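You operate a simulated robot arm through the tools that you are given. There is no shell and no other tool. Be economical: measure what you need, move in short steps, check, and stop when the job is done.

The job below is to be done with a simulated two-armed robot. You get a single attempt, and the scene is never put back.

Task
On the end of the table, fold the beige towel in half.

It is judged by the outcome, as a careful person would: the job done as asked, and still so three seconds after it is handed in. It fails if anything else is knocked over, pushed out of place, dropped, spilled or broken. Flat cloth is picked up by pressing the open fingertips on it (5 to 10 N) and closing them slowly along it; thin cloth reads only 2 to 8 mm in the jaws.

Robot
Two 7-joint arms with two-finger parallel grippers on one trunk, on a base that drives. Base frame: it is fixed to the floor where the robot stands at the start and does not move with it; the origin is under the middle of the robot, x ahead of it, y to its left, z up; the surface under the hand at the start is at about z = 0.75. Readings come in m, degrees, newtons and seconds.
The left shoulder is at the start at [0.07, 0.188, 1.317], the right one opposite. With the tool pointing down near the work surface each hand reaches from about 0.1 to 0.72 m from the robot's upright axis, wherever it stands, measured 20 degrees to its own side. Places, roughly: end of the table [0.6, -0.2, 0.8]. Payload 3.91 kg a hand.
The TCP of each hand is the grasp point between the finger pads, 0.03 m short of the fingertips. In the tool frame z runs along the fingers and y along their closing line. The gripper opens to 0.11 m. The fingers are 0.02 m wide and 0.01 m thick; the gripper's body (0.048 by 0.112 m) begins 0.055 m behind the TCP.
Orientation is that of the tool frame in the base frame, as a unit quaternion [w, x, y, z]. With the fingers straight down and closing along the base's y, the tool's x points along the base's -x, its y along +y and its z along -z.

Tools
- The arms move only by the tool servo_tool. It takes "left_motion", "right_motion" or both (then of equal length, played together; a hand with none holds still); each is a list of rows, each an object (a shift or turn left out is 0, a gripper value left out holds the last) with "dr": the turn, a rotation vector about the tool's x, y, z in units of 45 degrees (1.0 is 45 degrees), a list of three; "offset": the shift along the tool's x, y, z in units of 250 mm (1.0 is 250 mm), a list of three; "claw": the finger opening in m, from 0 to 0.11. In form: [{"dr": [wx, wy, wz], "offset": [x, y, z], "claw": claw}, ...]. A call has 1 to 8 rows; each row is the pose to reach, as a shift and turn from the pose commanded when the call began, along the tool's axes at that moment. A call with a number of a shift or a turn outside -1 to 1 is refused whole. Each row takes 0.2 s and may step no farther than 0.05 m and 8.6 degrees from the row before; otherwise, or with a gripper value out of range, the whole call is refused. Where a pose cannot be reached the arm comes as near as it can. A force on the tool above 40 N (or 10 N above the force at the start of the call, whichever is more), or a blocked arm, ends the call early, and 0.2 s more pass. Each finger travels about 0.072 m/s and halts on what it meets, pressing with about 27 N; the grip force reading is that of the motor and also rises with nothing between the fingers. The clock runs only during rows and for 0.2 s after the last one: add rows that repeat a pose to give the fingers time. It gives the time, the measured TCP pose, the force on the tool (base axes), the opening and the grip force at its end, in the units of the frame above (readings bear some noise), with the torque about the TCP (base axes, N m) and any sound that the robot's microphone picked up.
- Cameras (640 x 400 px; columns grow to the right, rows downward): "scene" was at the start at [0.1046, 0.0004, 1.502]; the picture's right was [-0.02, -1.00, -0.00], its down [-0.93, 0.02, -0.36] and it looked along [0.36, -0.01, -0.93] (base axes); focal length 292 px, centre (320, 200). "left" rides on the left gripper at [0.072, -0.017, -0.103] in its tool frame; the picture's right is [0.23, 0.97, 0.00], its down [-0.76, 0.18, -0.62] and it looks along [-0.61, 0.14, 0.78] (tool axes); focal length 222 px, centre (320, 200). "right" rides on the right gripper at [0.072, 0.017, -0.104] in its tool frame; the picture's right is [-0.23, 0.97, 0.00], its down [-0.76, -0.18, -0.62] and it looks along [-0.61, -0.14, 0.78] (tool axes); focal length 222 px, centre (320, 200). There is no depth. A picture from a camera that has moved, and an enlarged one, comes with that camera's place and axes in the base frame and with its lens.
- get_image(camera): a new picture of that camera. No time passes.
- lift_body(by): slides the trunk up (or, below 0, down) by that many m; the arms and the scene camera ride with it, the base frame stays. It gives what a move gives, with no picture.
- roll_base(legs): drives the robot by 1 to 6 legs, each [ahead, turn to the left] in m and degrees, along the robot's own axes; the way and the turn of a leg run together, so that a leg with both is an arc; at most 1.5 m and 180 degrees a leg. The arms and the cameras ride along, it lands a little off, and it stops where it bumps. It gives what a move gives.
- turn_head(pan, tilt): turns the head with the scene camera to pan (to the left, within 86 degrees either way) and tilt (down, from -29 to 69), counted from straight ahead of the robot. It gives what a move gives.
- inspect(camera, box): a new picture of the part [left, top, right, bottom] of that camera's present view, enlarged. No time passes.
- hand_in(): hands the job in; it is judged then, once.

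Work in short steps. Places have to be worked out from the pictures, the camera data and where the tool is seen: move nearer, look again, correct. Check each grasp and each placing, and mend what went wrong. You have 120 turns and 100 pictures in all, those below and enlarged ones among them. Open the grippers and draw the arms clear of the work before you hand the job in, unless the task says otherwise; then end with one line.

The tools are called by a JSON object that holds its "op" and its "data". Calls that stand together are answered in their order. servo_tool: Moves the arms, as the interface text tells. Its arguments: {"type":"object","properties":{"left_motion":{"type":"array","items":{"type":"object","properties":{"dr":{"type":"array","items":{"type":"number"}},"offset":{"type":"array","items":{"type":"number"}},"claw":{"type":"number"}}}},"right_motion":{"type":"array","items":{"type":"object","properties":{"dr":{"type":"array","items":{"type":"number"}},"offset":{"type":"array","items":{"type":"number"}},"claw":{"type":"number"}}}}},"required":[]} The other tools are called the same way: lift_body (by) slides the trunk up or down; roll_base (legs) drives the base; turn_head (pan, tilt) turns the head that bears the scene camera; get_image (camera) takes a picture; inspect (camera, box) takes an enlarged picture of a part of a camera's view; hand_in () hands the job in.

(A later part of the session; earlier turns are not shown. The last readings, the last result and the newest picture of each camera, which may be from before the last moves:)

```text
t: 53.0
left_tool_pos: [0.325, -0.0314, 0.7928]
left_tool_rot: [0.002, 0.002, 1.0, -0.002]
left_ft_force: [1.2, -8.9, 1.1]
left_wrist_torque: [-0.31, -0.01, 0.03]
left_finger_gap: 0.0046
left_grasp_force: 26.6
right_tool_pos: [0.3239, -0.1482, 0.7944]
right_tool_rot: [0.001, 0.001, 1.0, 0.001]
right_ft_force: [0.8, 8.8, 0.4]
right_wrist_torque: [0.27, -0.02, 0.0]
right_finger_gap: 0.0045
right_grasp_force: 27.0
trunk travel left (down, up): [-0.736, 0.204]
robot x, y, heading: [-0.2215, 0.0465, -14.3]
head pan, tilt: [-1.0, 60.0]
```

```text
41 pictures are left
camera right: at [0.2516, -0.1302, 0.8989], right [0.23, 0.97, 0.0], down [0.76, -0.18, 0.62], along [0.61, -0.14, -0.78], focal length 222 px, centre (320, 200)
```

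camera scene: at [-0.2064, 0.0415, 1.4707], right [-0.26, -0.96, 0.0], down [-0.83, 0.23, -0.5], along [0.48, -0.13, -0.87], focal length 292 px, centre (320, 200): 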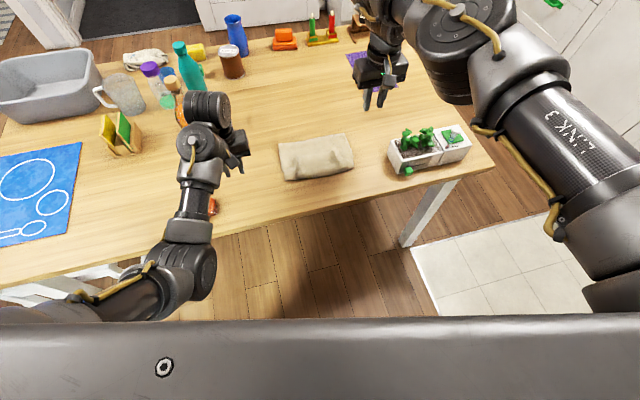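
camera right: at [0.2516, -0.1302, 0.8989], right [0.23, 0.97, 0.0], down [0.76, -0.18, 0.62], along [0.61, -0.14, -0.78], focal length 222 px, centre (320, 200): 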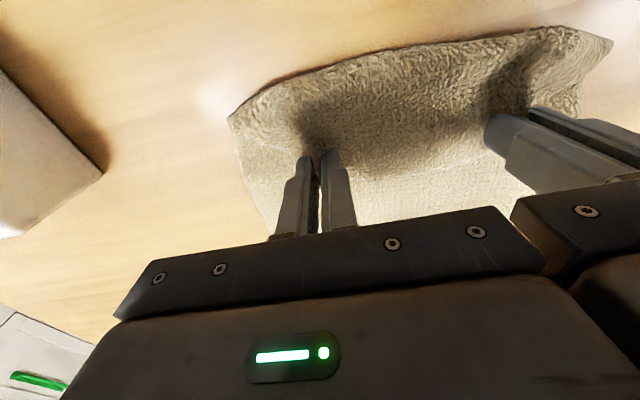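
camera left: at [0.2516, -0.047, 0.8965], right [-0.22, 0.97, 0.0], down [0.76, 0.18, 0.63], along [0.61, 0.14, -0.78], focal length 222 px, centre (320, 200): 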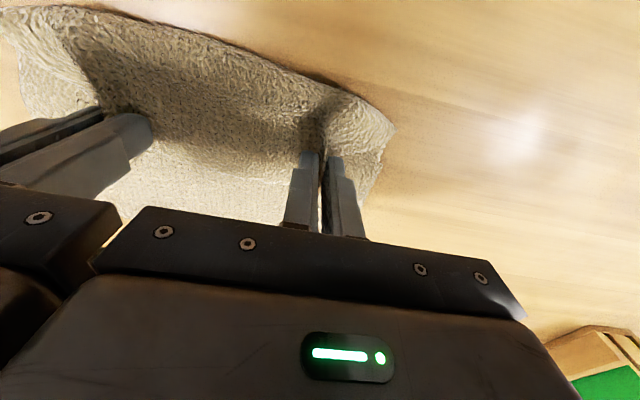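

Both ridges are held (about 4.5 mm). I'll lift with the trunk, then drive forward to open the top layer back out.

{"op": "lift_body", "data": {"by": 0.09}}

{"op": "roll_base", "data": {"legs": [[0.11, 3.0]]}}

{"op": "get_image", "data": {"camera": "right"}}

{"op": "get_image", "data": {"camera": "scene"}}

```text
t: 54.2
left_tool_pos: [0.3243, -0.0316, 0.8835]
left_tool_rot: [0.001, 0.002, 1.0, -0.002]
left_ft_force: [-0.7, -13.6, 0.5]
left_wrist_torque: [-0.41, 0.0, -0.01]
left_finger_gap: 0.0049
left_grasp_force: 26.7
right_tool_pos: [0.3242, -0.1488, 0.8842]
right_tool_rot: [0.0, 0.002, 1.0, 0.001]
right_ft_force: [0.5, 14.0, -0.2]
right_wrist_torque: [0.43, 0.0, 0.04]
right_finger_gap: 0.0045
right_grasp_force: 27.3
trunk travel left (down, up): [-0.826, 0.114]
robot x, y, heading: [-0.2196, 0.0504, -14.6]
head pan, tilt: [-1.0, 60.0]
```

```text
t: 55.4
left_tool_pos: [0.4312, -0.0249, 0.8841]
left_tool_rot: [0.003, -0.025, 1.0, -0.001]
left_ft_force: [0.4, -14.5, -0.1]
left_wrist_torque: [-0.52, -0.07, -0.02]
left_finger_gap: 0.0048
left_grasp_force: 27.2
right_tool_pos: [0.4376, -0.1433, 0.8861]
right_tool_rot: [0.001, -0.026, 1.0, 0.0]
right_ft_force: [-0.6, 15.8, -0.9]
right_wrist_torque: [0.46, -0.01, -0.04]
right_finger_gap: 0.0047
right_grasp_force: 27.3
trunk travel left (down, up): [-0.826, 0.114]
robot x, y, heading: [-0.1125, 0.0253, -11.0]
head pan, tilt: [-1.0, 60.0]
```

```text
40 pictures are left
camera right: at [0.3648, -0.129, 0.9901], right [0.18, 0.98, 0.0], down [0.77, -0.14, 0.63], along [0.62, -0.11, -0.78], focal length 222 px, centre (320, 200)
```

right: 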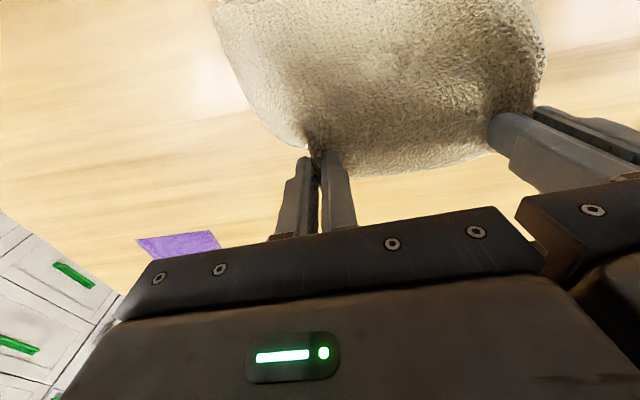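

```text
39 pictures are left
camera scene: at [-0.0042, 0.0016, 1.5108], right [-0.21, -0.98, 0.0], down [-0.85, 0.18, -0.5], along [0.49, -0.11, -0.86], focal length 292 px, centre (320, 200)
```

scene: 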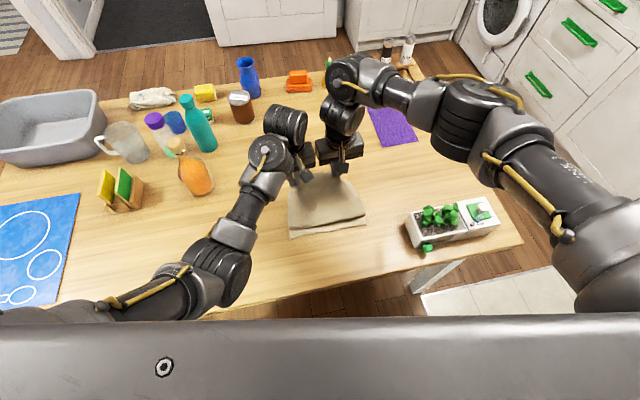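

The top layer is opening. I'll go forward another 12 cm to unroll it past the intended fold line.

{"op": "roll_base", "data": {"legs": [[0.12, 1.0]]}}

{"op": "get_image", "data": {"camera": "right"}}

{"op": "get_image", "data": {"camera": "scene"}}

```text
t: 56.6
left_tool_pos: [0.5499, -0.0387, 0.8843]
left_tool_rot: [0.002, -0.034, 0.999, -0.001]
left_ft_force: [-0.6, -10.7, 0.3]
left_wrist_torque: [-0.36, -0.03, -0.03]
left_finger_gap: 0.0048
left_grasp_force: 27.1
right_tool_pos: [0.5574, -0.156, 0.886]
right_tool_rot: [0.002, -0.034, 0.999, 0.001]
right_ft_force: [-1.0, 11.4, -0.7]
right_wrist_torque: [0.29, -0.01, -0.07]
right_finger_gap: 0.0047
right_grasp_force: 26.7
trunk travel left (down, up): [-0.826, 0.114]
robot x, y, heading: [0.0038, 0.005, -10.1]
head pan, tilt: [-1.0, 60.0]
```

```text
38 pictures are left
camera right: at [0.4838, -0.1428, 0.9902], right [0.16, 0.99, 0.0], down [0.77, -0.13, 0.63], along [0.62, -0.1, -0.78], focal length 222 px, centre (320, 200)
```

right: 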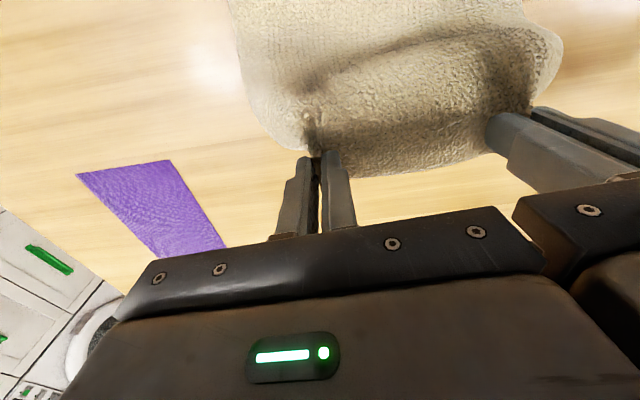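

```text
37 pictures are left
camera scene: at [0.1127, -0.0186, 1.5108], right [-0.2, -0.98, 0.0], down [-0.85, 0.17, -0.5], along [0.49, -0.1, -0.86], focal length 292 px, centre (320, 200)
```

scene: 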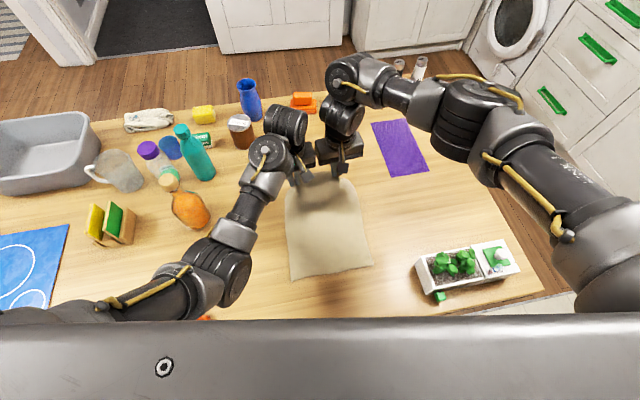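

The towel is unfolded again, with its near edge at x≈0.325. Now I'll tilt the hands forward in place so the cloth leaves the fingers downward.

{"op": "servo_tool", "data": {"left_motion": [{"dr": [0, -0.14, 0]}, {"dr": [0, -0.28, 0]}, {"dr": [0, -0.42, 0]}, {"dr": [0, -0.56, 0]}, {"dr": [0, -0.7, 0]}, {"dr": [0, -0.84, 0]}, {"dr": [0, -0.98, 0]}, {"dr": [0, -0.98, 0]}], "right_motion": [{"dr": [0, -0.14, 0]}, {"dr": [0, -0.28, 0]}, {"dr": [0, -0.42, 0]}, {"dr": [0, -0.56, 0]}, {"dr": [0, -0.7, 0]}, {"dr": [0, -0.84, 0]}, {"dr": [0, -0.98, 0]}, {"dr": [0, -0.98, 0]}]}}

{"op": "get_image", "data": {"camera": "scene"}}

```text
t: 58.4
left_tool_pos: [0.5533, -0.0405, 0.8819]
left_tool_rot: [0.377, -0.033, 0.926, 0.011]
left_ft_force: [0.8, -8.2, 0.4]
left_wrist_torque: [-0.17, 0.01, -0.22]
left_finger_gap: 0.0047
left_grasp_force: 26.9
right_tool_pos: [0.5593, -0.1567, 0.8846]
right_tool_rot: [0.376, -0.031, 0.926, 0.012]
right_ft_force: [-0.5, 7.8, -0.4]
right_wrist_torque: [0.14, 0.03, 0.13]
right_finger_gap: 0.0044
right_grasp_force: 26.6
trunk travel left (down, up): [-0.826, 0.114]
robot x, y, heading: [0.0032, -0.0016, -10.5]
head pan, tilt: [-1.0, 60.0]
```

```text
36 pictures are left
camera scene: at [0.1171, -0.0188, 1.5103], right [-0.2, -0.98, 0.0], down [-0.85, 0.17, -0.5], along [0.49, -0.1, -0.87], focal length 292 px, centre (320, 200)
```

scene: 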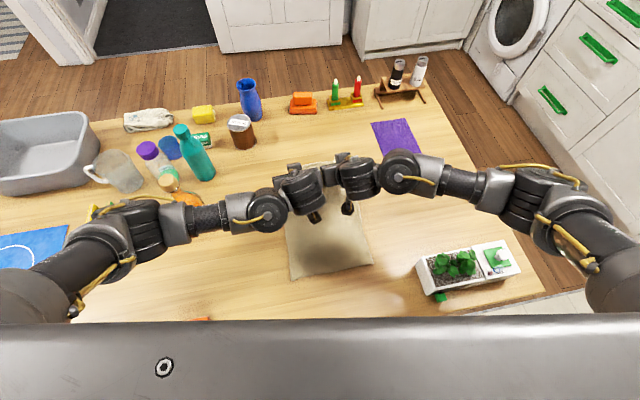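

Both hands are tilted about 44° in a relaxed, symmetric posture. Now I'll start the fold back: lift slightly, then back over the fold line.

{"op": "lift_body", "data": {"by": 0.03}}

{"op": "roll_base", "data": {"legs": [[-0.09, -1.7]]}}

{"op": "get_image", "data": {"camera": "right"}}

{"op": "get_image", "data": {"camera": "scene"}}

```text
t: 59.2
left_tool_pos: [0.5518, -0.0414, 0.9119]
left_tool_rot: [0.376, -0.032, 0.926, 0.012]
left_ft_force: [0.9, -5.6, -0.9]
left_wrist_torque: [-0.21, 0.03, -0.22]
left_finger_gap: 0.0046
left_grasp_force: 27.1
right_tool_pos: [0.5604, -0.1565, 0.9146]
right_tool_rot: [0.375, -0.032, 0.926, 0.013]
right_ft_force: [-1.4, 7.7, -0.4]
right_wrist_torque: [0.12, 0.02, 0.15]
right_finger_gap: 0.0042
right_grasp_force: 27.2
trunk travel left (down, up): [-0.856, 0.084]
robot x, y, heading: [0.0009, 0.0012, -9.9]
head pan, tilt: [-1.0, 60.0]
```

```text
t: 60.3
left_tool_pos: [0.4611, -0.0398, 0.9116]
left_tool_rot: [0.377, -0.017, 0.926, 0.006]
left_ft_force: [0.6, -6.1, 0.2]
left_wrist_torque: [-0.18, -0.02, -0.18]
left_finger_gap: 0.0046
left_grasp_force: 27.2
right_tool_pos: [0.4656, -0.1555, 0.9141]
right_tool_rot: [0.376, -0.018, 0.926, 0.007]
right_ft_force: [-1.2, 6.7, -0.4]
right_wrist_torque: [0.11, 0.05, 0.15]
right_finger_gap: 0.0049
right_grasp_force: 27.0
trunk travel left (down, up): [-0.856, 0.084]
robot x, y, heading: [-0.0819, 0.0172, -12.0]
head pan, tilt: [-1.0, 60.0]
```

```text
35 pictures are left
camera right: at [0.3417, -0.1422, 0.9389], right [0.12, 0.98, 0.16], down [0.12, -0.17, 0.98], along [0.99, -0.1, -0.14], focal length 222 px, centre (320, 200)
```

right: 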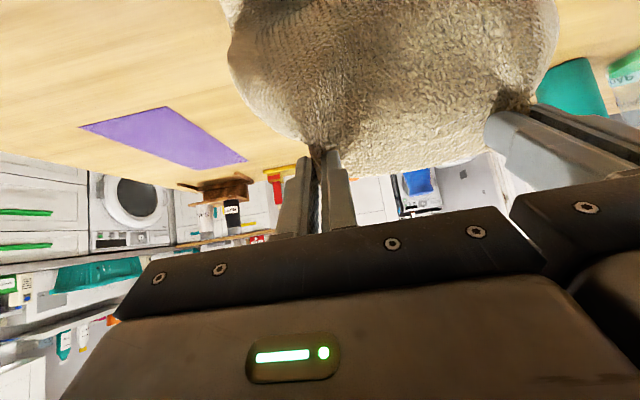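

```text
34 pictures are left
camera scene: at [0.0268, -0.0054, 1.5403], right [-0.23, -0.97, 0.0], down [-0.84, 0.2, -0.5], along [0.49, -0.11, -0.87], focal length 292 px, centre (320, 200)
```

scene: 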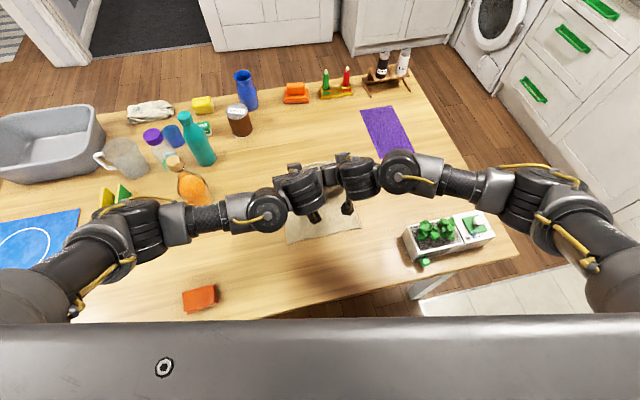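

Going well. Next, back 6 cm and lower 2 cm, then back 4.5 cm and lower 3.5 cm, keeping the cloth taut.

{"op": "roll_base", "data": {"legs": [[-0.06, -1.1]]}}

{"op": "lift_body", "data": {"by": -0.02}}

{"op": "roll_base", "data": {"legs": [[-0.045, -0.8]]}}

{"op": "lift_body", "data": {"by": -0.04}}

{"op": "get_image", "data": {"camera": "right"}}

{"op": "get_image", "data": {"camera": "scene"}}

```text
t: 61.3
left_tool_pos: [0.4045, -0.0369, 0.9117]
left_tool_rot: [0.375, -0.01, 0.927, 0.003]
left_ft_force: [-0.1, -4.4, -0.4]
left_wrist_torque: [-0.13, 0.03, -0.11]
left_finger_gap: 0.0048
left_grasp_force: 27.0
right_tool_pos: [0.408, -0.1533, 0.9121]
right_tool_rot: [0.374, -0.009, 0.927, 0.005]
right_ft_force: [-0.2, 4.8, -0.1]
right_wrist_torque: [0.09, -0.02, 0.11]
right_finger_gap: 0.0046
right_grasp_force: 27.2
trunk travel left (down, up): [-0.856, 0.084]
robot x, y, heading: [-0.1433, 0.0371, -12.9]
head pan, tilt: [-1.0, 60.0]
```

```text
t: 61.9
left_tool_pos: [0.4021, -0.0359, 0.8949]
left_tool_rot: [0.378, -0.009, 0.926, 0.001]
left_ft_force: [0.1, -4.1, 0.0]
left_wrist_torque: [-0.14, 0.02, -0.07]
left_finger_gap: 0.0046
left_grasp_force: 27.3
right_tool_pos: [0.4041, -0.1525, 0.8953]
right_tool_rot: [0.377, -0.009, 0.926, 0.005]
right_ft_force: [0.3, 4.6, 0.4]
right_wrist_torque: [0.02, 0.0, 0.09]
right_finger_gap: 0.0044
right_grasp_force: 26.8
trunk travel left (down, up): [-0.836, 0.104]
robot x, y, heading: [-0.1437, 0.0279, -13.1]
head pan, tilt: [-1.0, 60.0]
```

```text
t: 62.8
left_tool_pos: [0.3611, -0.0351, 0.8915]
left_tool_rot: [0.375, -0.003, 0.927, -0.001]
left_ft_force: [-0.1, -4.9, -0.4]
left_wrist_torque: [-0.13, 0.04, -0.08]
left_finger_gap: 0.0047
left_grasp_force: 26.7
right_tool_pos: [0.3626, -0.1506, 0.8932]
right_tool_rot: [0.375, -0.002, 0.927, 0.002]
right_ft_force: [-0.2, 4.7, 0.1]
right_wrist_torque: [0.09, 0.01, 0.13]
right_finger_gap: 0.0046
right_grasp_force: 27.4
trunk travel left (down, up): [-0.836, 0.104]
robot x, y, heading: [-0.188, 0.0419, -13.7]
head pan, tilt: [-1.0, 60.0]
```

```text
t: 63.7
left_tool_pos: [0.3586, -0.0333, 0.8531]
left_tool_rot: [0.378, -0.002, 0.926, -0.002]
left_ft_force: [-0.2, -3.4, 0.4]
left_wrist_torque: [-0.11, 0.04, -0.05]
left_finger_gap: 0.0047
left_grasp_force: 27.1
right_tool_pos: [0.358, -0.1498, 0.8562]
right_tool_rot: [0.377, -0.004, 0.926, 0.003]
right_ft_force: [0.2, 3.8, -0.1]
right_wrist_torque: [0.06, -0.01, 0.1]
right_finger_gap: 0.0045
right_grasp_force: 26.9
trunk travel left (down, up): [-0.796, 0.144]
robot x, y, heading: [-0.1906, 0.0428, -13.8]
head pan, tilt: [-1.0, 60.0]
```

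```text
33 pictures are left
camera right: at [0.2346, -0.1323, 0.8796], right [0.16, 0.97, 0.16], down [0.11, -0.18, 0.98], along [0.98, -0.13, -0.14], focal length 222 px, centre (320, 200)
```

right: 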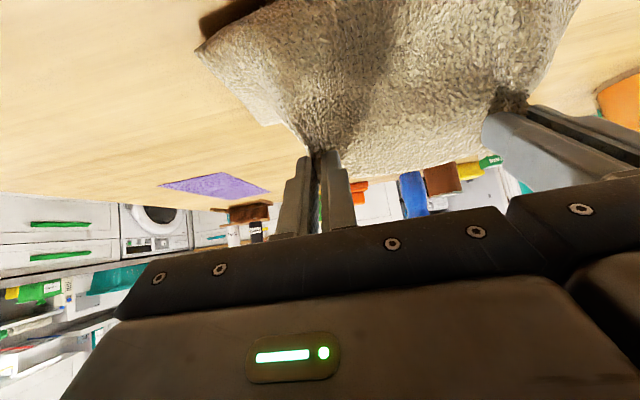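

```text
32 pictures are left
camera scene: at [-0.0761, 0.0145, 1.4805], right [-0.26, -0.97, 0.0], down [-0.84, 0.22, -0.5], along [0.48, -0.13, -0.87], focal length 292 px, centre (320, 200)
```

scene: 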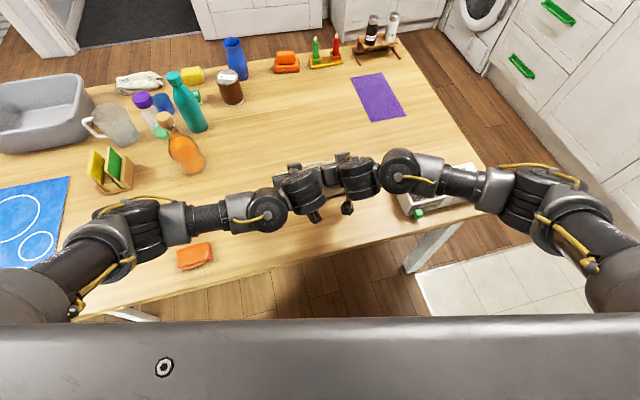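

Fingertips are at about (0.379, 0.832). I'll go down in small alternating steps along the taut arc.

{"op": "roll_base", "data": {"legs": [[-0.022, -0.4]]}}

{"op": "lift_body", "data": {"by": -0.022}}

{"op": "roll_base", "data": {"legs": [[-0.016, -0.3]]}}

{"op": "lift_body", "data": {"by": -0.025}}

{"op": "get_image", "data": {"camera": "right"}}

{"op": "get_image", "data": {"camera": "left"}}

{"op": "inspect", "data": {"camera": "scene", "box": [260, 120, 420, 220]}}

```text
t: 64.5
left_tool_pos: [0.3393, -0.0335, 0.8518]
left_tool_rot: [0.376, 0.0, 0.927, -0.001]
left_ft_force: [0.4, -4.7, 0.4]
left_wrist_torque: [-0.14, 0.05, -0.09]
left_finger_gap: 0.0045
left_grasp_force: 26.9
right_tool_pos: [0.3377, -0.1486, 0.8532]
right_tool_rot: [0.376, 0.0, 0.927, 0.002]
right_ft_force: [0.0, 3.9, -0.9]
right_wrist_torque: [0.06, 0.01, 0.15]
right_finger_gap: 0.0046
right_grasp_force: 26.5
trunk travel left (down, up): [-0.796, 0.144]
robot x, y, heading: [-0.21, 0.0485, -14.3]
head pan, tilt: [-1.0, 60.0]
```

```text
t: 65.1
left_tool_pos: [0.3361, -0.0325, 0.8311]
left_tool_rot: [0.377, 0.001, 0.926, -0.004]
left_ft_force: [-1.0, -2.2, -0.2]
left_wrist_torque: [-0.07, 0.0, -0.05]
left_finger_gap: 0.0048
left_grasp_force: 26.9
right_tool_pos: [0.336, -0.1473, 0.8328]
right_tool_rot: [0.377, 0.0, 0.926, 0.001]
right_ft_force: [0.1, 3.0, 0.5]
right_wrist_torque: [0.08, -0.02, 0.09]
right_finger_gap: 0.0045
right_grasp_force: 26.5
trunk travel left (down, up): [-0.774, 0.166]
robot x, y, heading: [-0.2075, 0.046, -14.4]
head pan, tilt: [-1.0, 60.0]
```

```text
t: 65.9
left_tool_pos: [0.3222, -0.0326, 0.8307]
left_tool_rot: [0.376, 0.003, 0.927, -0.004]
left_ft_force: [0.6, -4.4, -0.5]
left_wrist_torque: [-0.09, 0.01, 0.0]
left_finger_gap: 0.0048
left_grasp_force: 27.1
right_tool_pos: [0.3231, -0.148, 0.8306]
right_tool_rot: [0.375, 0.003, 0.927, 0.0]
right_ft_force: [-0.2, 2.4, -0.3]
right_wrist_torque: [0.09, 0.03, 0.14]
right_finger_gap: 0.0045
right_grasp_force: 27.2
trunk travel left (down, up): [-0.774, 0.166]
robot x, y, heading: [-0.2235, 0.0512, -14.6]
head pan, tilt: [-1.0, 60.0]
```

```text
t: 66.6
left_tool_pos: [0.3207, -0.0315, 0.8073]
left_tool_rot: [0.377, 0.003, 0.926, -0.003]
left_ft_force: [0.6, -3.0, -0.1]
left_wrist_torque: [-0.04, 0.05, -0.03]
left_finger_gap: 0.0047
left_grasp_force: 26.9
right_tool_pos: [0.3203, -0.1457, 0.8085]
right_tool_rot: [0.377, 0.002, 0.926, 0.001]
right_ft_force: [0.1, 3.6, -0.4]
right_wrist_torque: [0.03, 0.02, 0.1]
right_finger_gap: 0.0043
right_grasp_force: 26.9
trunk travel left (down, up): [-0.749, 0.191]
robot x, y, heading: [-0.2244, 0.0475, -14.7]
head pan, tilt: [-1.0, 60.0]
```

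```text
31 pictures are left
camera right: at [0.196, -0.1278, 0.8328], right [0.17, 0.97, 0.16], down [0.11, -0.18, 0.98], along [0.98, -0.15, -0.14], focal length 222 px, centre (320, 200)
```

right: 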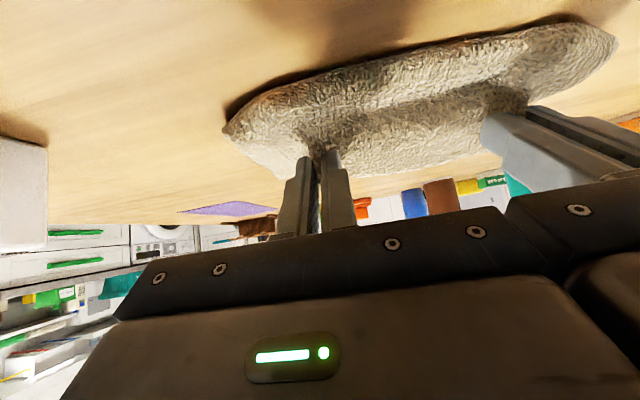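

```text
30 pictures are left
camera left: at [0.1965, -0.0469, 0.8306], right [-0.15, 0.97, -0.16], down [0.11, 0.18, 0.98], along [0.98, 0.13, -0.13], focal length 222 px, centre (320, 200)
```

left: 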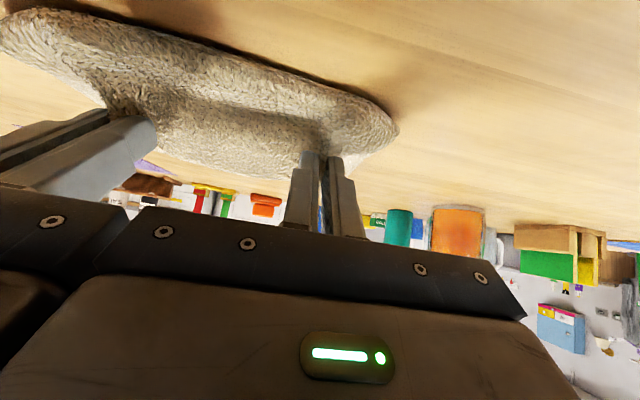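

```text
4.00 times, centred on (340, 170) of scene
camera zoom: at [-0.1133, 0.0225, 1.4335], right [-0.27, -0.96, 0.0], down [-0.83, 0.23, -0.5], along [0.48, -0.13, -0.87], focal length 1168 px, centre (240, 320)
```

zoom: 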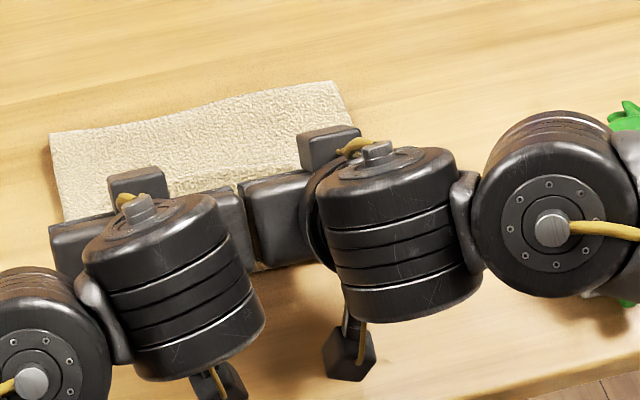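

The fold line is at about x 0.435 and should be near 0.488: the cloth drops and curls as it comes down. I'll lift, go forward again, set it down farther ahead, and then draw the edge back low so the curl unrolls.

{"op": "lift_body", "data": {"by": 0.06}}

{"op": "roll_base", "data": {"legs": [[0.17, 3.2]]}}

{"op": "get_image", "data": {"camera": "scene"}}

{"op": "get_image", "data": {"camera": "right"}}

```text
t: 67.6
left_tool_pos: [0.3215, -0.0313, 0.8656]
left_tool_rot: [0.377, 0.004, 0.926, -0.004]
left_ft_force: [-0.4, -4.0, -0.1]
left_wrist_torque: [-0.08, 0.03, 0.0]
left_finger_gap: 0.0051
left_grasp_force: 26.8
right_tool_pos: [0.3196, -0.1462, 0.8678]
right_tool_rot: [0.376, 0.002, 0.926, 0.0]
right_ft_force: [-0.2, 3.8, 0.3]
right_wrist_torque: [0.04, 0.03, 0.11]
right_finger_gap: 0.0044
right_grasp_force: 26.4
trunk travel left (down, up): [-0.809, 0.131]
robot x, y, heading: [-0.223, 0.0512, -14.9]
head pan, tilt: [-1.0, 60.0]
```

```text
t: 69.1
left_tool_pos: [0.4863, -0.0377, 0.8661]
left_tool_rot: [0.378, -0.022, 0.926, 0.006]
left_ft_force: [0.3, -3.2, -0.2]
left_wrist_torque: [-0.1, 0.0, -0.08]
left_finger_gap: 0.0049
left_grasp_force: 26.9
right_tool_pos: [0.4927, -0.1535, 0.868]
right_tool_rot: [0.377, -0.023, 0.926, 0.011]
right_ft_force: [-0.4, 3.0, -0.5]
right_wrist_torque: [0.07, -0.01, 0.07]
right_finger_gap: 0.0047
right_grasp_force: 27.1
trunk travel left (down, up): [-0.809, 0.131]
robot x, y, heading: [-0.061, 0.0149, -11.4]
head pan, tilt: [-1.0, 60.0]
```

```text
28 pictures are left
camera scene: at [0.0508, -0.0087, 1.4934], right [-0.21, -0.98, 0.0], down [-0.85, 0.19, -0.5], along [0.49, -0.11, -0.87], focal length 292 px, centre (320, 200)
```

scene: 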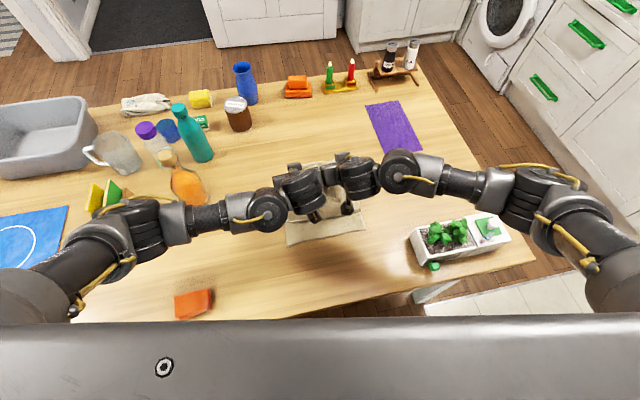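

```text
27 pictures are left
camera right: at [0.3676, -0.1417, 0.8925], right [0.11, 0.98, 0.16], down [0.12, -0.17, 0.98], along [0.99, -0.09, -0.14], focal length 222 px, centre (320, 200)
```

right: 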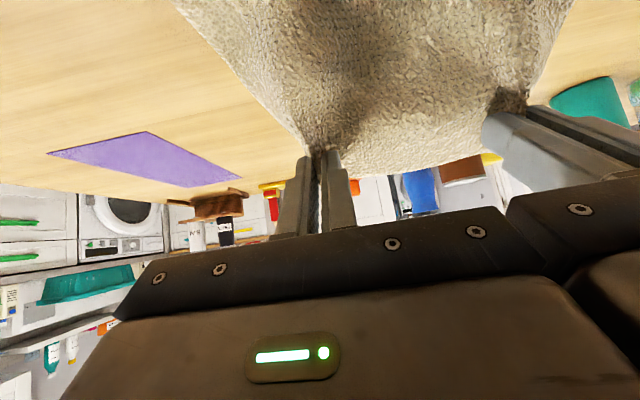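

I'll set down farther ahead this time: back 10 cm to tip x≈0.41, then lower to about 0.78.

{"op": "roll_base", "data": {"legs": [[-0.1, -1.9]]}}

{"op": "lift_body", "data": {"by": -0.064}}

{"op": "inspect", "data": {"camera": "scene", "box": [260, 120, 420, 220]}}

{"op": "get_image", "data": {"camera": "right"}}

```text
t: 70.2
left_tool_pos: [0.3855, -0.0344, 0.867]
left_tool_rot: [0.378, -0.009, 0.926, 0.001]
left_ft_force: [-0.5, -2.6, 0.3]
left_wrist_torque: [-0.08, -0.01, -0.11]
left_finger_gap: 0.0046
left_grasp_force: 27.1
right_tool_pos: [0.3864, -0.1503, 0.8685]
right_tool_rot: [0.377, -0.01, 0.926, 0.006]
right_ft_force: [-0.2, 2.9, 0.1]
right_wrist_torque: [0.0, 0.03, 0.08]
right_finger_gap: 0.0046
right_grasp_force: 26.7
trunk travel left (down, up): [-0.809, 0.131]
robot x, y, heading: [-0.1601, 0.0343, -13.4]
head pan, tilt: [-1.0, 60.0]
```

```text
t: 71.2
left_tool_pos: [0.3864, -0.0344, 0.8028]
left_tool_rot: [0.378, -0.008, 0.926, 0.001]
left_ft_force: [-0.5, -2.3, 0.5]
left_wrist_torque: [-0.06, -0.01, -0.07]
left_finger_gap: 0.0047
left_grasp_force: 26.5
right_tool_pos: [0.3873, -0.1498, 0.8051]
right_tool_rot: [0.376, -0.008, 0.926, 0.005]
right_ft_force: [-0.5, 1.8, 0.3]
right_wrist_torque: [0.05, -0.02, 0.06]
right_finger_gap: 0.0047
right_grasp_force: 26.8
trunk travel left (down, up): [-0.745, 0.195]
robot x, y, heading: [-0.161, 0.0344, -13.0]
head pan, tilt: [-1.0, 60.0]
```

```text
4.00 times, centred on (340, 170) of scene
camera zoom: at [-0.049, 0.0092, 1.4295], right [-0.25, -0.97, 0.0], down [-0.84, 0.21, -0.5], along [0.48, -0.12, -0.87], focal length 1168 px, centre (240, 320)
```

zoom: 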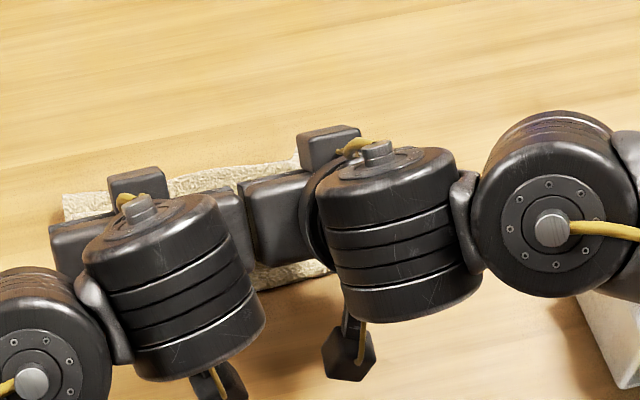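

```text
25 pictures are left
camera right: at [0.2636, -0.1335, 0.8287], right [0.14, 0.98, 0.16], down [0.11, -0.18, 0.98], along [0.98, -0.12, -0.14], focal length 222 px, centre (320, 200)
```

right: 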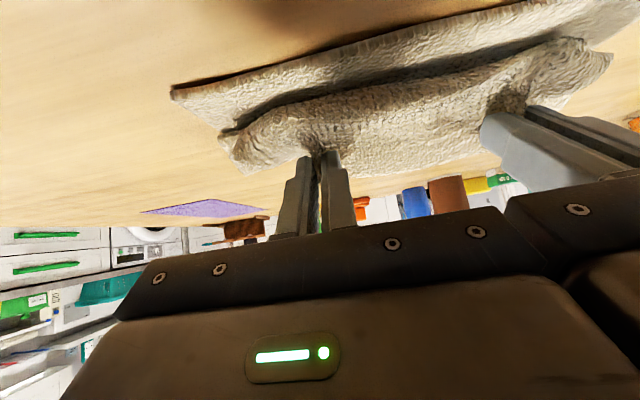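

The cloth forms a slack roll at the wrong fold line. New plan: draw the edge back low until the top layer lies flat, release, then grip the top layer at the towel's middle line and carry that crease forward, so the edge trails into place. First I'll draw back 9 cm.

{"op": "roll_base", "data": {"legs": [[-0.09, -1.6]]}}

{"op": "get_image", "data": {"camera": "right"}}

```text
t: 72.4
left_tool_pos: [0.2947, -0.0261, 0.8046]
left_tool_rot: [0.377, 0.004, 0.926, -0.004]
left_ft_force: [0.4, -2.7, 0.1]
left_wrist_torque: [-0.06, 0.01, -0.01]
left_finger_gap: 0.0045
left_grasp_force: 26.8
right_tool_pos: [0.2924, -0.1416, 0.8039]
right_tool_rot: [0.378, 0.004, 0.926, 0.001]
right_ft_force: [-0.6, 1.9, 0.2]
right_wrist_torque: [0.06, 0.0, 0.1]
right_finger_gap: 0.0043
right_grasp_force: 26.7
trunk travel left (down, up): [-0.745, 0.195]
robot x, y, heading: [-0.2509, 0.0598, -14.7]
head pan, tilt: [-1.0, 60.0]
```

```text
24 pictures are left
camera right: at [0.1689, -0.1225, 0.8289], right [0.17, 0.97, 0.16], down [0.11, -0.18, 0.98], along [0.98, -0.15, -0.14], focal length 222 px, centre (320, 200)
```

right: 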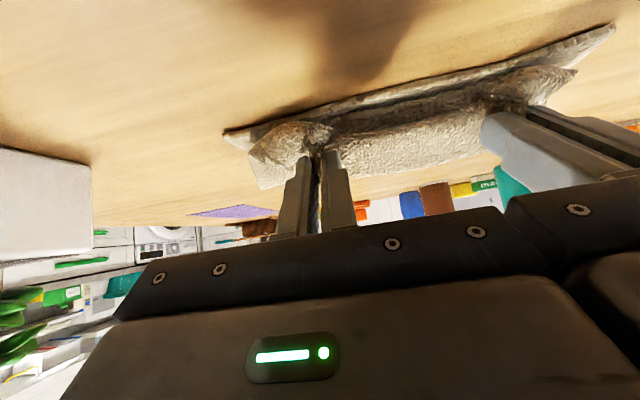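

The roll at the fingers has straightened. I'll check where the fold line is now.

{"op": "inspect", "data": {"camera": "scene", "box": [240, 100, 400, 200]}}

```text
4.00 times, centred on (320, 150) of scene
camera zoom: at [-0.1401, 0.0286, 1.4295], right [-0.27, -0.96, 0.0], down [-0.83, 0.23, -0.5], along [0.48, -0.14, -0.87], focal length 1168 px, centre (320, 400)
```

zoom: 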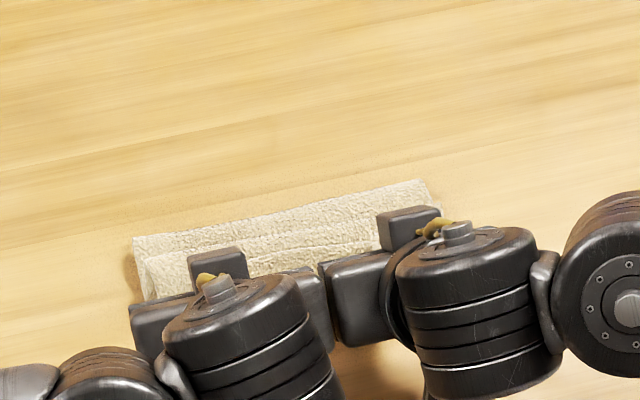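

The layers are now bunched into an S. The cleanest recovery is to lay the towel flat again and then fold it by its middle line. I'll lift and carry the held edge forward.

{"op": "lift_body", "data": {"by": 0.09}}

{"op": "roll_base", "data": {"legs": [[0.26, 4.4]]}}

{"op": "get_image", "data": {"camera": "scene"}}

```text
t: 73.6
left_tool_pos: [0.2948, -0.0264, 0.8919]
left_tool_rot: [0.376, 0.004, 0.927, -0.004]
left_ft_force: [0.1, -2.4, 0.4]
left_wrist_torque: [-0.05, -0.02, 0.0]
left_finger_gap: 0.0046
left_grasp_force: 27.3
right_tool_pos: [0.2928, -0.1418, 0.894]
right_tool_rot: [0.377, 0.004, 0.926, 0.0]
right_ft_force: [-0.1, 1.9, 0.5]
right_wrist_torque: [0.0, 0.01, 0.09]
right_finger_gap: 0.0046
right_grasp_force: 26.9
trunk travel left (down, up): [-0.835, 0.105]
robot x, y, heading: [-0.248, 0.0593, -14.5]
head pan, tilt: [-1.0, 60.0]
```

```text
t: 75.5
left_tool_pos: [0.5591, -0.0362, 0.8924]
left_tool_rot: [0.378, -0.035, 0.925, 0.012]
left_ft_force: [-0.1, -2.4, -0.4]
left_wrist_torque: [-0.05, -0.04, -0.1]
left_finger_gap: 0.0047
left_grasp_force: 27.0
right_tool_pos: [0.5673, -0.1494, 0.8939]
right_tool_rot: [0.376, -0.037, 0.926, 0.017]
right_ft_force: [0.8, 2.3, -0.8]
right_wrist_torque: [0.02, 0.02, -0.01]
right_finger_gap: 0.0046
right_grasp_force: 27.6
trunk travel left (down, up): [-0.835, 0.105]
robot x, y, heading: [0.0108, 0.0017, -9.8]
head pan, tilt: [-1.0, 60.0]
```

```text
22 pictures are left
camera scene: at [0.1216, -0.0181, 1.5194], right [-0.19, -0.98, 0.0], down [-0.85, 0.16, -0.5], along [0.49, -0.09, -0.87], focal length 292 px, centre (320, 200)
```

scene: 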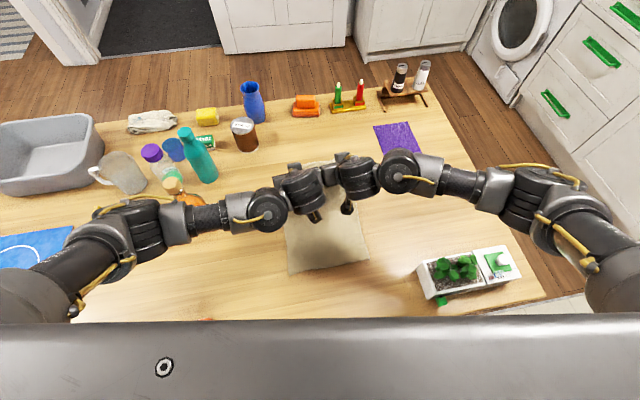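

The near edge is at x≈0.348, so flat means pulling the held part to about x 0.63. I'll lower the trunk and extend the arms forward and down to lay the cloth out.

{"op": "lift_body", "data": {"by": -0.06}}

{"op": "servo_tool", "data": {"left_motion": [{"offset": [-0.02, 0, 0.05]}, {"offset": [-0.04, 0, 0.1]}, {"offset": [-0.065, 0, 0.15]}, {"offset": [-0.088, 0, 0.2]}, {"offset": [-0.1, 0, 0.23]}, {"offset": [-0.1, 0, 0.23]}], "right_motion": [{"offset": [-0.02, 0, 0.05]}, {"offset": [-0.04, 0, 0.1]}, {"offset": [-0.065, 0, 0.15]}, {"offset": [-0.088, 0, 0.2]}, {"offset": [-0.1, 0, 0.23]}, {"offset": [-0.1, 0, 0.23]}]}}

{"op": "get_image", "data": {"camera": "scene"}}

```text
t: 76.5
left_tool_pos: [0.5583, -0.0347, 0.8327]
left_tool_rot: [0.377, -0.036, 0.925, 0.012]
left_ft_force: [0.3, -1.9, 0.0]
left_wrist_torque: [-0.08, 0.06, -0.11]
left_finger_gap: 0.0048
left_grasp_force: 26.6
right_tool_pos: [0.5664, -0.1498, 0.8342]
right_tool_rot: [0.376, -0.037, 0.926, 0.018]
right_ft_force: [-0.7, 1.7, -0.3]
right_wrist_torque: [0.0, 0.02, -0.04]
right_finger_gap: 0.0048
right_grasp_force: 26.7
trunk travel left (down, up): [-0.775, 0.165]
robot x, y, heading: [0.0098, 0.0007, -10.0]
head pan, tilt: [-1.0, 60.0]
```

```text
t: 77.9
left_tool_pos: [0.6149, -0.0313, 0.809]
left_tool_rot: [0.377, -0.036, 0.925, 0.012]
left_ft_force: [0.0, 0.1, 0.1]
left_wrist_torque: [-0.02, 0.04, -0.1]
left_finger_gap: 0.0045
left_grasp_force: 27.0
right_tool_pos: [0.6239, -0.1452, 0.8109]
right_tool_rot: [0.376, -0.037, 0.926, 0.017]
right_ft_force: [0.1, 1.4, -0.1]
right_wrist_torque: [-0.03, 0.01, -0.1]
right_finger_gap: 0.0044
right_grasp_force: 26.8
trunk travel left (down, up): [-0.775, 0.165]
robot x, y, heading: [0.0041, -0.0, -9.7]
head pan, tilt: [-1.0, 60.0]
```

```text
21 pictures are left
camera scene: at [0.1221, -0.0182, 1.4594], right [-0.19, -0.98, 0.0], down [-0.85, 0.16, -0.5], along [0.49, -0.09, -0.87], focal length 292 px, centre (320, 200)
```

scene: 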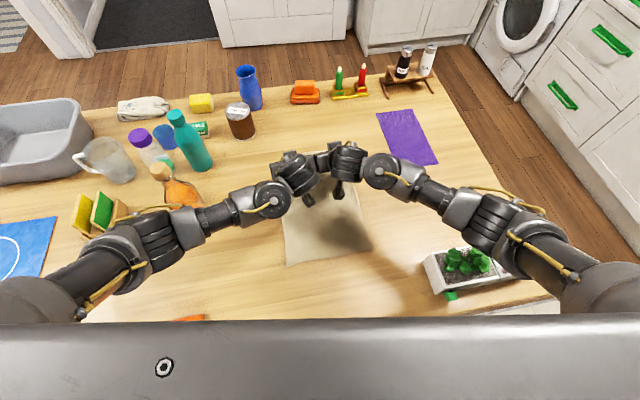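

The cloth is laid out. I'll lower 2 cm, release, and retreat backward and up along the fingers.

{"op": "lift_body", "data": {"by": -0.02}}

{"op": "servo_tool", "data": {"left_motion": [{"claw": 0.012}, {"claw": 0.024}, {"claw": 0.036}, {"claw": 0.036}, {"offset": [0, 0, -0.12]}, {"offset": [0, 0, -0.28]}, {"offset": [0, 0, -0.44]}, {"offset": [0, 0, -0.6]}], "right_motion": [{"claw": 0.012}, {"claw": 0.024}, {"claw": 0.036}, {"claw": 0.036}, {"offset": [0, 0, -0.12]}, {"offset": [0, 0, -0.28]}, {"offset": [0, 0, -0.44]}, {"offset": [0, 0, -0.6]}]}}

{"op": "get_image", "data": {"camera": "scene"}}

```text
t: 78.6
left_tool_pos: [0.6168, -0.0309, 0.788]
left_tool_rot: [0.377, -0.036, 0.925, 0.012]
left_ft_force: [0.1, -1.0, 1.0]
left_wrist_torque: [-0.03, 0.01, -0.06]
left_finger_gap: 0.0047
left_grasp_force: 26.6
right_tool_pos: [0.625, -0.144, 0.7899]
right_tool_rot: [0.375, -0.036, 0.926, 0.016]
right_ft_force: [0.4, 1.7, -0.3]
right_wrist_torque: [0.0, 0.02, -0.04]
right_finger_gap: 0.0044
right_grasp_force: 27.4
trunk travel left (down, up): [-0.755, 0.185]
robot x, y, heading: [0.0082, -0.0032, -9.7]
head pan, tilt: [-1.0, 60.0]
```

```text
t: 80.4
left_tool_pos: [0.5104, -0.038, 0.898]
left_tool_rot: [0.378, -0.036, 0.925, 0.012]
left_ft_force: [-0.2, -0.2, -0.5]
left_wrist_torque: [0.01, 0.0, -0.03]
left_finger_gap: 0.0356
left_grasp_force: 0.1
right_tool_pos: [0.5166, -0.1504, 0.8972]
right_tool_rot: [0.376, -0.037, 0.926, 0.017]
right_ft_force: [0.0, -1.0, 0.4]
right_wrist_torque: [0.01, -0.01, 0.01]
right_finger_gap: 0.0364
right_grasp_force: 0.1
trunk travel left (down, up): [-0.755, 0.185]
robot x, y, heading: [0.01, 0.0037, -9.9]
head pan, tilt: [-1.0, 60.0]
```

```text
20 pictures are left
camera scene: at [0.1199, -0.018, 1.4395], right [-0.19, -0.98, 0.0], down [-0.85, 0.16, -0.5], along [0.49, -0.09, -0.87], focal length 292 px, centre (320, 200)
```

scene: 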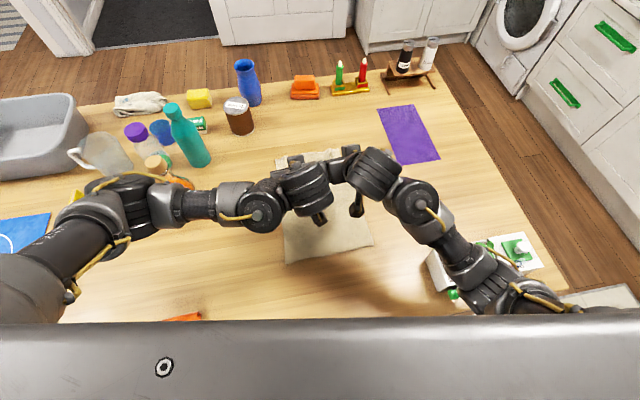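

The towel is flat again, spanning x≈0.35–0.674, so its middle line is x≈0.512. Now I'll bring the tools upright (with the hands slightly forward), before yawing them so the fingers close along x.

{"op": "servo_tool", "data": {"left_motion": [{"offset": [-0.03, 0.02, 0.02], "dr": [0, 0.14, 0]}, {"offset": [-0.06, 0.05, 0.05], "dr": [0, 0.28, 0]}, {"offset": [-0.09, 0.08, 0.08], "dr": [0, 0.42, 0]}, {"offset": [-0.12, 0.1, 0.11], "dr": [0, 0.56, 0]}, {"offset": [-0.15, 0.1, 0.14], "dr": [0, 0.7, 0]}, {"offset": [-0.173, 0.1, 0.167], "dr": [0, 0.84, 0]}, {"offset": [-0.173, 0.1, 0.167], "dr": [0, 0.98, 0]}, {"offset": [-0.173, 0.1, 0.167], "dr": [0, 0.98, 0]}], "right_motion": [{"offset": [-0.03, -0.02, 0.02], "dr": [0, 0.14, 0]}, {"offset": [-0.06, -0.05, 0.05], "dr": [0, 0.28, 0]}, {"offset": [-0.09, -0.08, 0.08], "dr": [0, 0.42, 0]}, {"offset": [-0.12, -0.1, 0.11], "dr": [0, 0.56, 0]}, {"offset": [-0.15, -0.1, 0.14], "dr": [0, 0.7, 0]}, {"offset": [-0.173, -0.1, 0.167], "dr": [0, 0.84, 0]}, {"offset": [-0.173, -0.1, 0.167], "dr": [0, 0.98, 0]}, {"offset": [-0.173, -0.1, 0.167], "dr": [0, 0.98, 0]}]}}

{"op": "servo_tool", "data": {"left_motion": [{"dr": [0, 0, 0.16]}, {"dr": [0, 0, 0.32]}, {"dr": [0, 0, 0.48]}, {"dr": [0, 0, 0.64]}, {"dr": [0, 0, 0.8]}, {"dr": [0, 0, 0.96]}, {"dr": [0, 0, 0.96]}], "right_motion": [{"dr": [0, 0, -0.16]}, {"dr": [0, 0, -0.32]}, {"dr": [0, 0, -0.48]}, {"dr": [0, 0, -0.64]}, {"dr": [0, 0, -0.8]}, {"dr": [0, 0, -0.96]}, {"dr": [0, 0, -0.96]}]}}

```text
t: 81.5
left_tool_pos: [0.5571, -0.0096, 0.8967]
left_tool_rot: [0.14, -0.038, 0.989, 0.004]
left_ft_force: [0.9, -0.3, 0.3]
left_wrist_torque: [-0.02, 0.01, 0.01]
left_finger_gap: 0.0357
left_grasp_force: 0.0
left hand out of reach, approached as far as the arm can: row 5
right_tool_pos: [0.5713, -0.173, 0.8992]
right_tool_rot: [0.143, -0.038, 0.989, 0.01]
right_ft_force: [13.0, 14.3, -18.7]
right_wrist_torque: [-1.28, -0.76, -1.58]
right_finger_gap: 0.036
right_grasp_force: 0.0
trunk travel left (down, up): [-0.755, 0.185]
robot x, y, heading: [0.0054, 0.0018, -9.7]
head pan, tilt: [-1.0, 60.0]
stopped in row 5 (right hand): the force on the tool passed its limit at 93 N (the readings are from after the stop); the commanded pose is now the measured one
```

```text
t: 81.8
left_tool_pos: [0.5557, -0.0074, 0.8988]
left_tool_rot: [0.14, -0.029, 0.99, 0.004]
left_ft_force: [-0.5, 0.9, -0.1]
left_wrist_torque: [0.0, -0.05, 0.0]
left_finger_gap: 0.0358
left_grasp_force: 0.0
right_tool_pos: [0.5708, -0.1732, 0.9015]
right_tool_rot: [0.145, -0.04, 0.989, 0.009]
right_ft_force: [11.0, 5.6, -13.7]
right_wrist_torque: [-0.48, -0.57, -0.57]
right_finger_gap: 0.0363
right_grasp_force: 0.2
trunk travel left (down, up): [-0.755, 0.185]
robot x, y, heading: [0.0099, 0.0011, -9.9]
head pan, tilt: [-1.0, 60.0]
stopped in row 1 (right hand): the force on the tool passed its limit at 86 N (the readings are from after the stop); the commanded pose is now the measured one
```

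The right hand hit something (90 N). I'll look before doing anything else.

{"op": "get_image", "data": {"camera": "scene"}}

```text
19 pictures are left
camera scene: at [0.1219, -0.0176, 1.4394], right [-0.19, -0.98, 0.0], down [-0.85, 0.16, -0.5], along [0.49, -0.09, -0.87], focal length 292 px, centre (320, 200)
```

scene: 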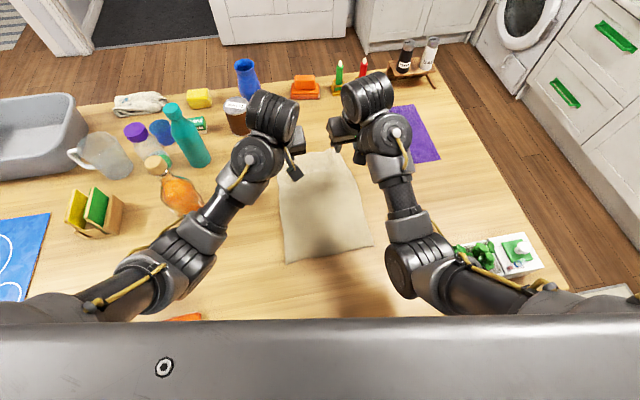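

Nothing was knocked; the right gripper appears to have met its own forearm in that low-elbow posture. I'll ease it forward, up and outward.

{"op": "servo_tool", "data": {"right_motion": [{"offset": [-0.06, -0.03, -0.03]}, {"offset": [-0.12, -0.06, -0.06]}, {"offset": [-0.19, -0.1, -0.08]}, {"offset": [-0.19, -0.1, -0.08]}]}}

```text
t: 82.1
left_tool_pos: [0.5568, -0.0096, 0.8974]
left_tool_rot: [0.139, -0.03, 0.99, 0.005]
left_ft_force: [0.2, 0.4, 0.0]
left_wrist_torque: [0.05, 0.03, 0.02]
left_finger_gap: 0.0359
left_grasp_force: 0.1
right_tool_pos: [0.5767, -0.1758, 0.9037]
right_tool_rot: [0.147, -0.034, 0.989, 0.011]
right_ft_force: [11.1, 12.3, -15.5]
right_wrist_torque: [-1.12, -0.59, -1.35]
right_finger_gap: 0.0362
right_grasp_force: 0.1
trunk travel left (down, up): [-0.755, 0.185]
robot x, y, heading: [0.0098, 0.0034, -9.7]
head pan, tilt: [-1.0, 60.0]
stopped in row 1 (right hand): the force on the tool passed its limit at 62 N (the readings are from after the stop); the commanded pose is now the measured one
```

The push direction (+x, +y, down) means the camera side touches its own forearm. I'll tilt back a little and move along the push.

{"op": "servo_tool", "data": {"right_motion": [{"offset": [-0.02, 0.02, 0.03], "dr": [0, -0.08, 0]}, {"offset": [-0.04, 0.04, 0.06], "dr": [0, -0.18, 0]}, {"offset": [-0.04, 0.04, 0.06], "dr": [0, -0.28, 0]}, {"offset": [-0.04, 0.04, 0.06], "dr": [0, -0.38, 0]}]}}

```text
t: 83.1
left_tool_pos: [0.5555, -0.0087, 0.8989]
left_tool_rot: [0.141, -0.03, 0.99, 0.005]
left_ft_force: [0.4, -0.3, 0.2]
left_wrist_torque: [0.0, 0.02, 0.02]
left_finger_gap: 0.0359
left_grasp_force: 0.1
right_tool_pos: [0.589, -0.1653, 0.8956]
right_tool_rot: [0.292, -0.033, 0.956, 0.016]
right_ft_force: [-0.6, 0.1, 0.2]
right_wrist_torque: [-0.01, -0.01, 0.0]
right_finger_gap: 0.0361
right_grasp_force: 0.0
trunk travel left (down, up): [-0.755, 0.185]
robot x, y, heading: [0.0139, 0.0012, -9.7]
head pan, tilt: [-1.0, 60.0]
```

Free. I'll raise the trunk to its starting height, where upright hands at this distance were comfortable.

{"op": "lift_body", "data": {"by": 0.072}}

{"op": "servo_tool", "data": {"left_motion": [{"offset": [0, 0.04, 0.0], "dr": [0, 0.1, 0]}, {"offset": [0, 0.08, 0], "dr": [0, 0.2, 0]}, {"offset": [0, 0.12, 0], "dr": [0, 0.28, 0]}, {"offset": [0, 0.16, 0], "dr": [0, 0.36, 0]}, {"offset": [0, 0.16, 0], "dr": [0, 0.36, 0]}], "right_motion": [{"offset": [0, -0.06, 0.0], "dr": [0, 0.15, 0]}, {"offset": [0, -0.12, 0], "dr": [0, 0.3, 0]}, {"offset": [0, -0.18, 0], "dr": [0, 0.45, 0]}, {"offset": [0, -0.24, 0], "dr": [0, 0.6, 0]}, {"offset": [0, -0.28, 0], "dr": [0, 0.75, 0]}]}}

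{"op": "get_image", "data": {"camera": "scene"}}

```text
t: 84.2
left_tool_pos: [0.5569, -0.0084, 0.9703]
left_tool_rot: [0.141, -0.029, 0.99, 0.004]
left_ft_force: [0.6, -0.3, 0.0]
left_wrist_torque: [0.0, 0.01, -0.01]
left_finger_gap: 0.036
left_grasp_force: 0.0
right_tool_pos: [0.5894, -0.1656, 0.9658]
right_tool_rot: [0.29, -0.032, 0.956, 0.015]
right_ft_force: [0.5, -0.1, -0.5]
right_wrist_torque: [0.0, -0.01, -0.05]
right_finger_gap: 0.0361
right_grasp_force: 0.0
trunk travel left (down, up): [-0.827, 0.113]
robot x, y, heading: [0.0094, 0.0032, -9.8]
head pan, tilt: [-1.0, 60.0]
```

```text
t: 85.0
left_tool_pos: [0.5441, 0.0331, 0.9308]
left_tool_rot: [0.078, -0.029, 0.997, 0.003]
left_ft_force: [0.4, 0.1, -0.2]
left_wrist_torque: [0.03, 0.01, 0.01]
left_finger_gap: 0.0363
left_grasp_force: 0.1
left hand out of reach, approached as far as the arm can: row 1, 2, 3, 4
right_tool_pos: [0.5966, -0.2104, 0.964]
right_tool_rot: [0.13, -0.03, 0.991, 0.013]
right_ft_force: [18.7, 11.6, -24.5]
right_wrist_torque: [-1.03, -0.86, -1.2]
right_finger_gap: 0.0358
right_grasp_force: 0.0
trunk travel left (down, up): [-0.827, 0.113]
robot x, y, heading: [0.0083, 0.0025, -9.8]
head pan, tilt: [-1.0, 60.0]
stopped in row 4 (right hand): the force on the tool passed its limit at 132 N (the readings are from after the stop); the commanded pose is now the measured one
```

```text
18 pictures are left
camera scene: at [0.1233, -0.0201, 1.5112], right [-0.19, -0.98, 0.0], down [-0.85, 0.16, -0.5], along [0.49, -0.09, -0.87], focal length 292 px, centre (320, 200)
```

scene: 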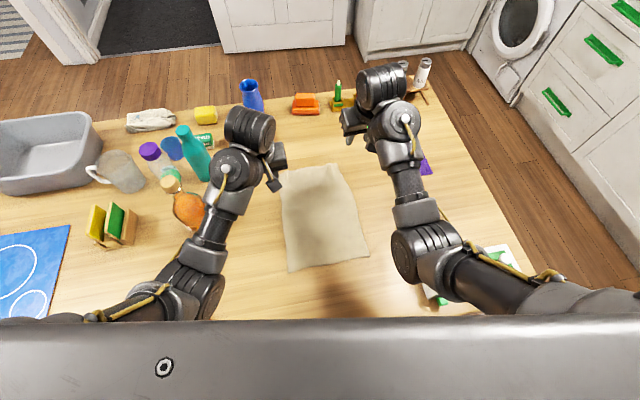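

The towel lies flat. The relaxed posture was the 44° tilt, so I'll return to it and use it for the middle-line grip. With the fingers pointing forward, the folded cloth will trail off the tips correctly when I draw back.

{"op": "servo_tool", "data": {"left_motion": [{"dr": [0, -0.13, 0]}, {"dr": [0, -0.26, 0]}, {"dr": [0, -0.39, 0]}, {"dr": [0, -0.52, 0]}, {"dr": [0, -0.65, 0]}, {"dr": [0, -0.78, 0]}, {"dr": [0, -0.78, 0]}], "right_motion": [{"offset": [0, 0.02, 0.02], "dr": [0, -0.11, 0]}, {"offset": [0, 0.04, 0.04], "dr": [0, -0.22, 0]}, {"offset": [0, 0.06, 0.04], "dr": [0, -0.33, 0]}, {"offset": [0, 0.08, 0.04], "dr": [0, -0.44, 0]}, {"offset": [0, 0.1, 0.04], "dr": [0, -0.55, 0]}, {"offset": [0, 0.12, 0.04], "dr": [0, -0.65, 0]}, {"offset": [0, 0.12, 0.04], "dr": [0, -0.65, 0]}]}}

```text
t: 86.7
left_tool_pos: [0.5439, 0.0347, 0.9305]
left_tool_rot: [0.376, -0.027, 0.926, 0.011]
left_ft_force: [0.4, 0.0, 0.1]
left_wrist_torque: [0.01, 0.0, -0.01]
left_finger_gap: 0.0362
left_grasp_force: 0.0
right_tool_pos: [0.5946, -0.1779, 0.9551]
right_tool_rot: [0.376, -0.026, 0.926, 0.018]
right_ft_force: [0.4, 0.6, -0.3]
right_wrist_torque: [0.0, -0.01, -0.02]
right_finger_gap: 0.0359
right_grasp_force: 0.0
trunk travel left (down, up): [-0.827, 0.113]
robot x, y, heading: [0.0117, -0.0002, -9.5]
head pan, tilt: [-1.0, 60.0]
```

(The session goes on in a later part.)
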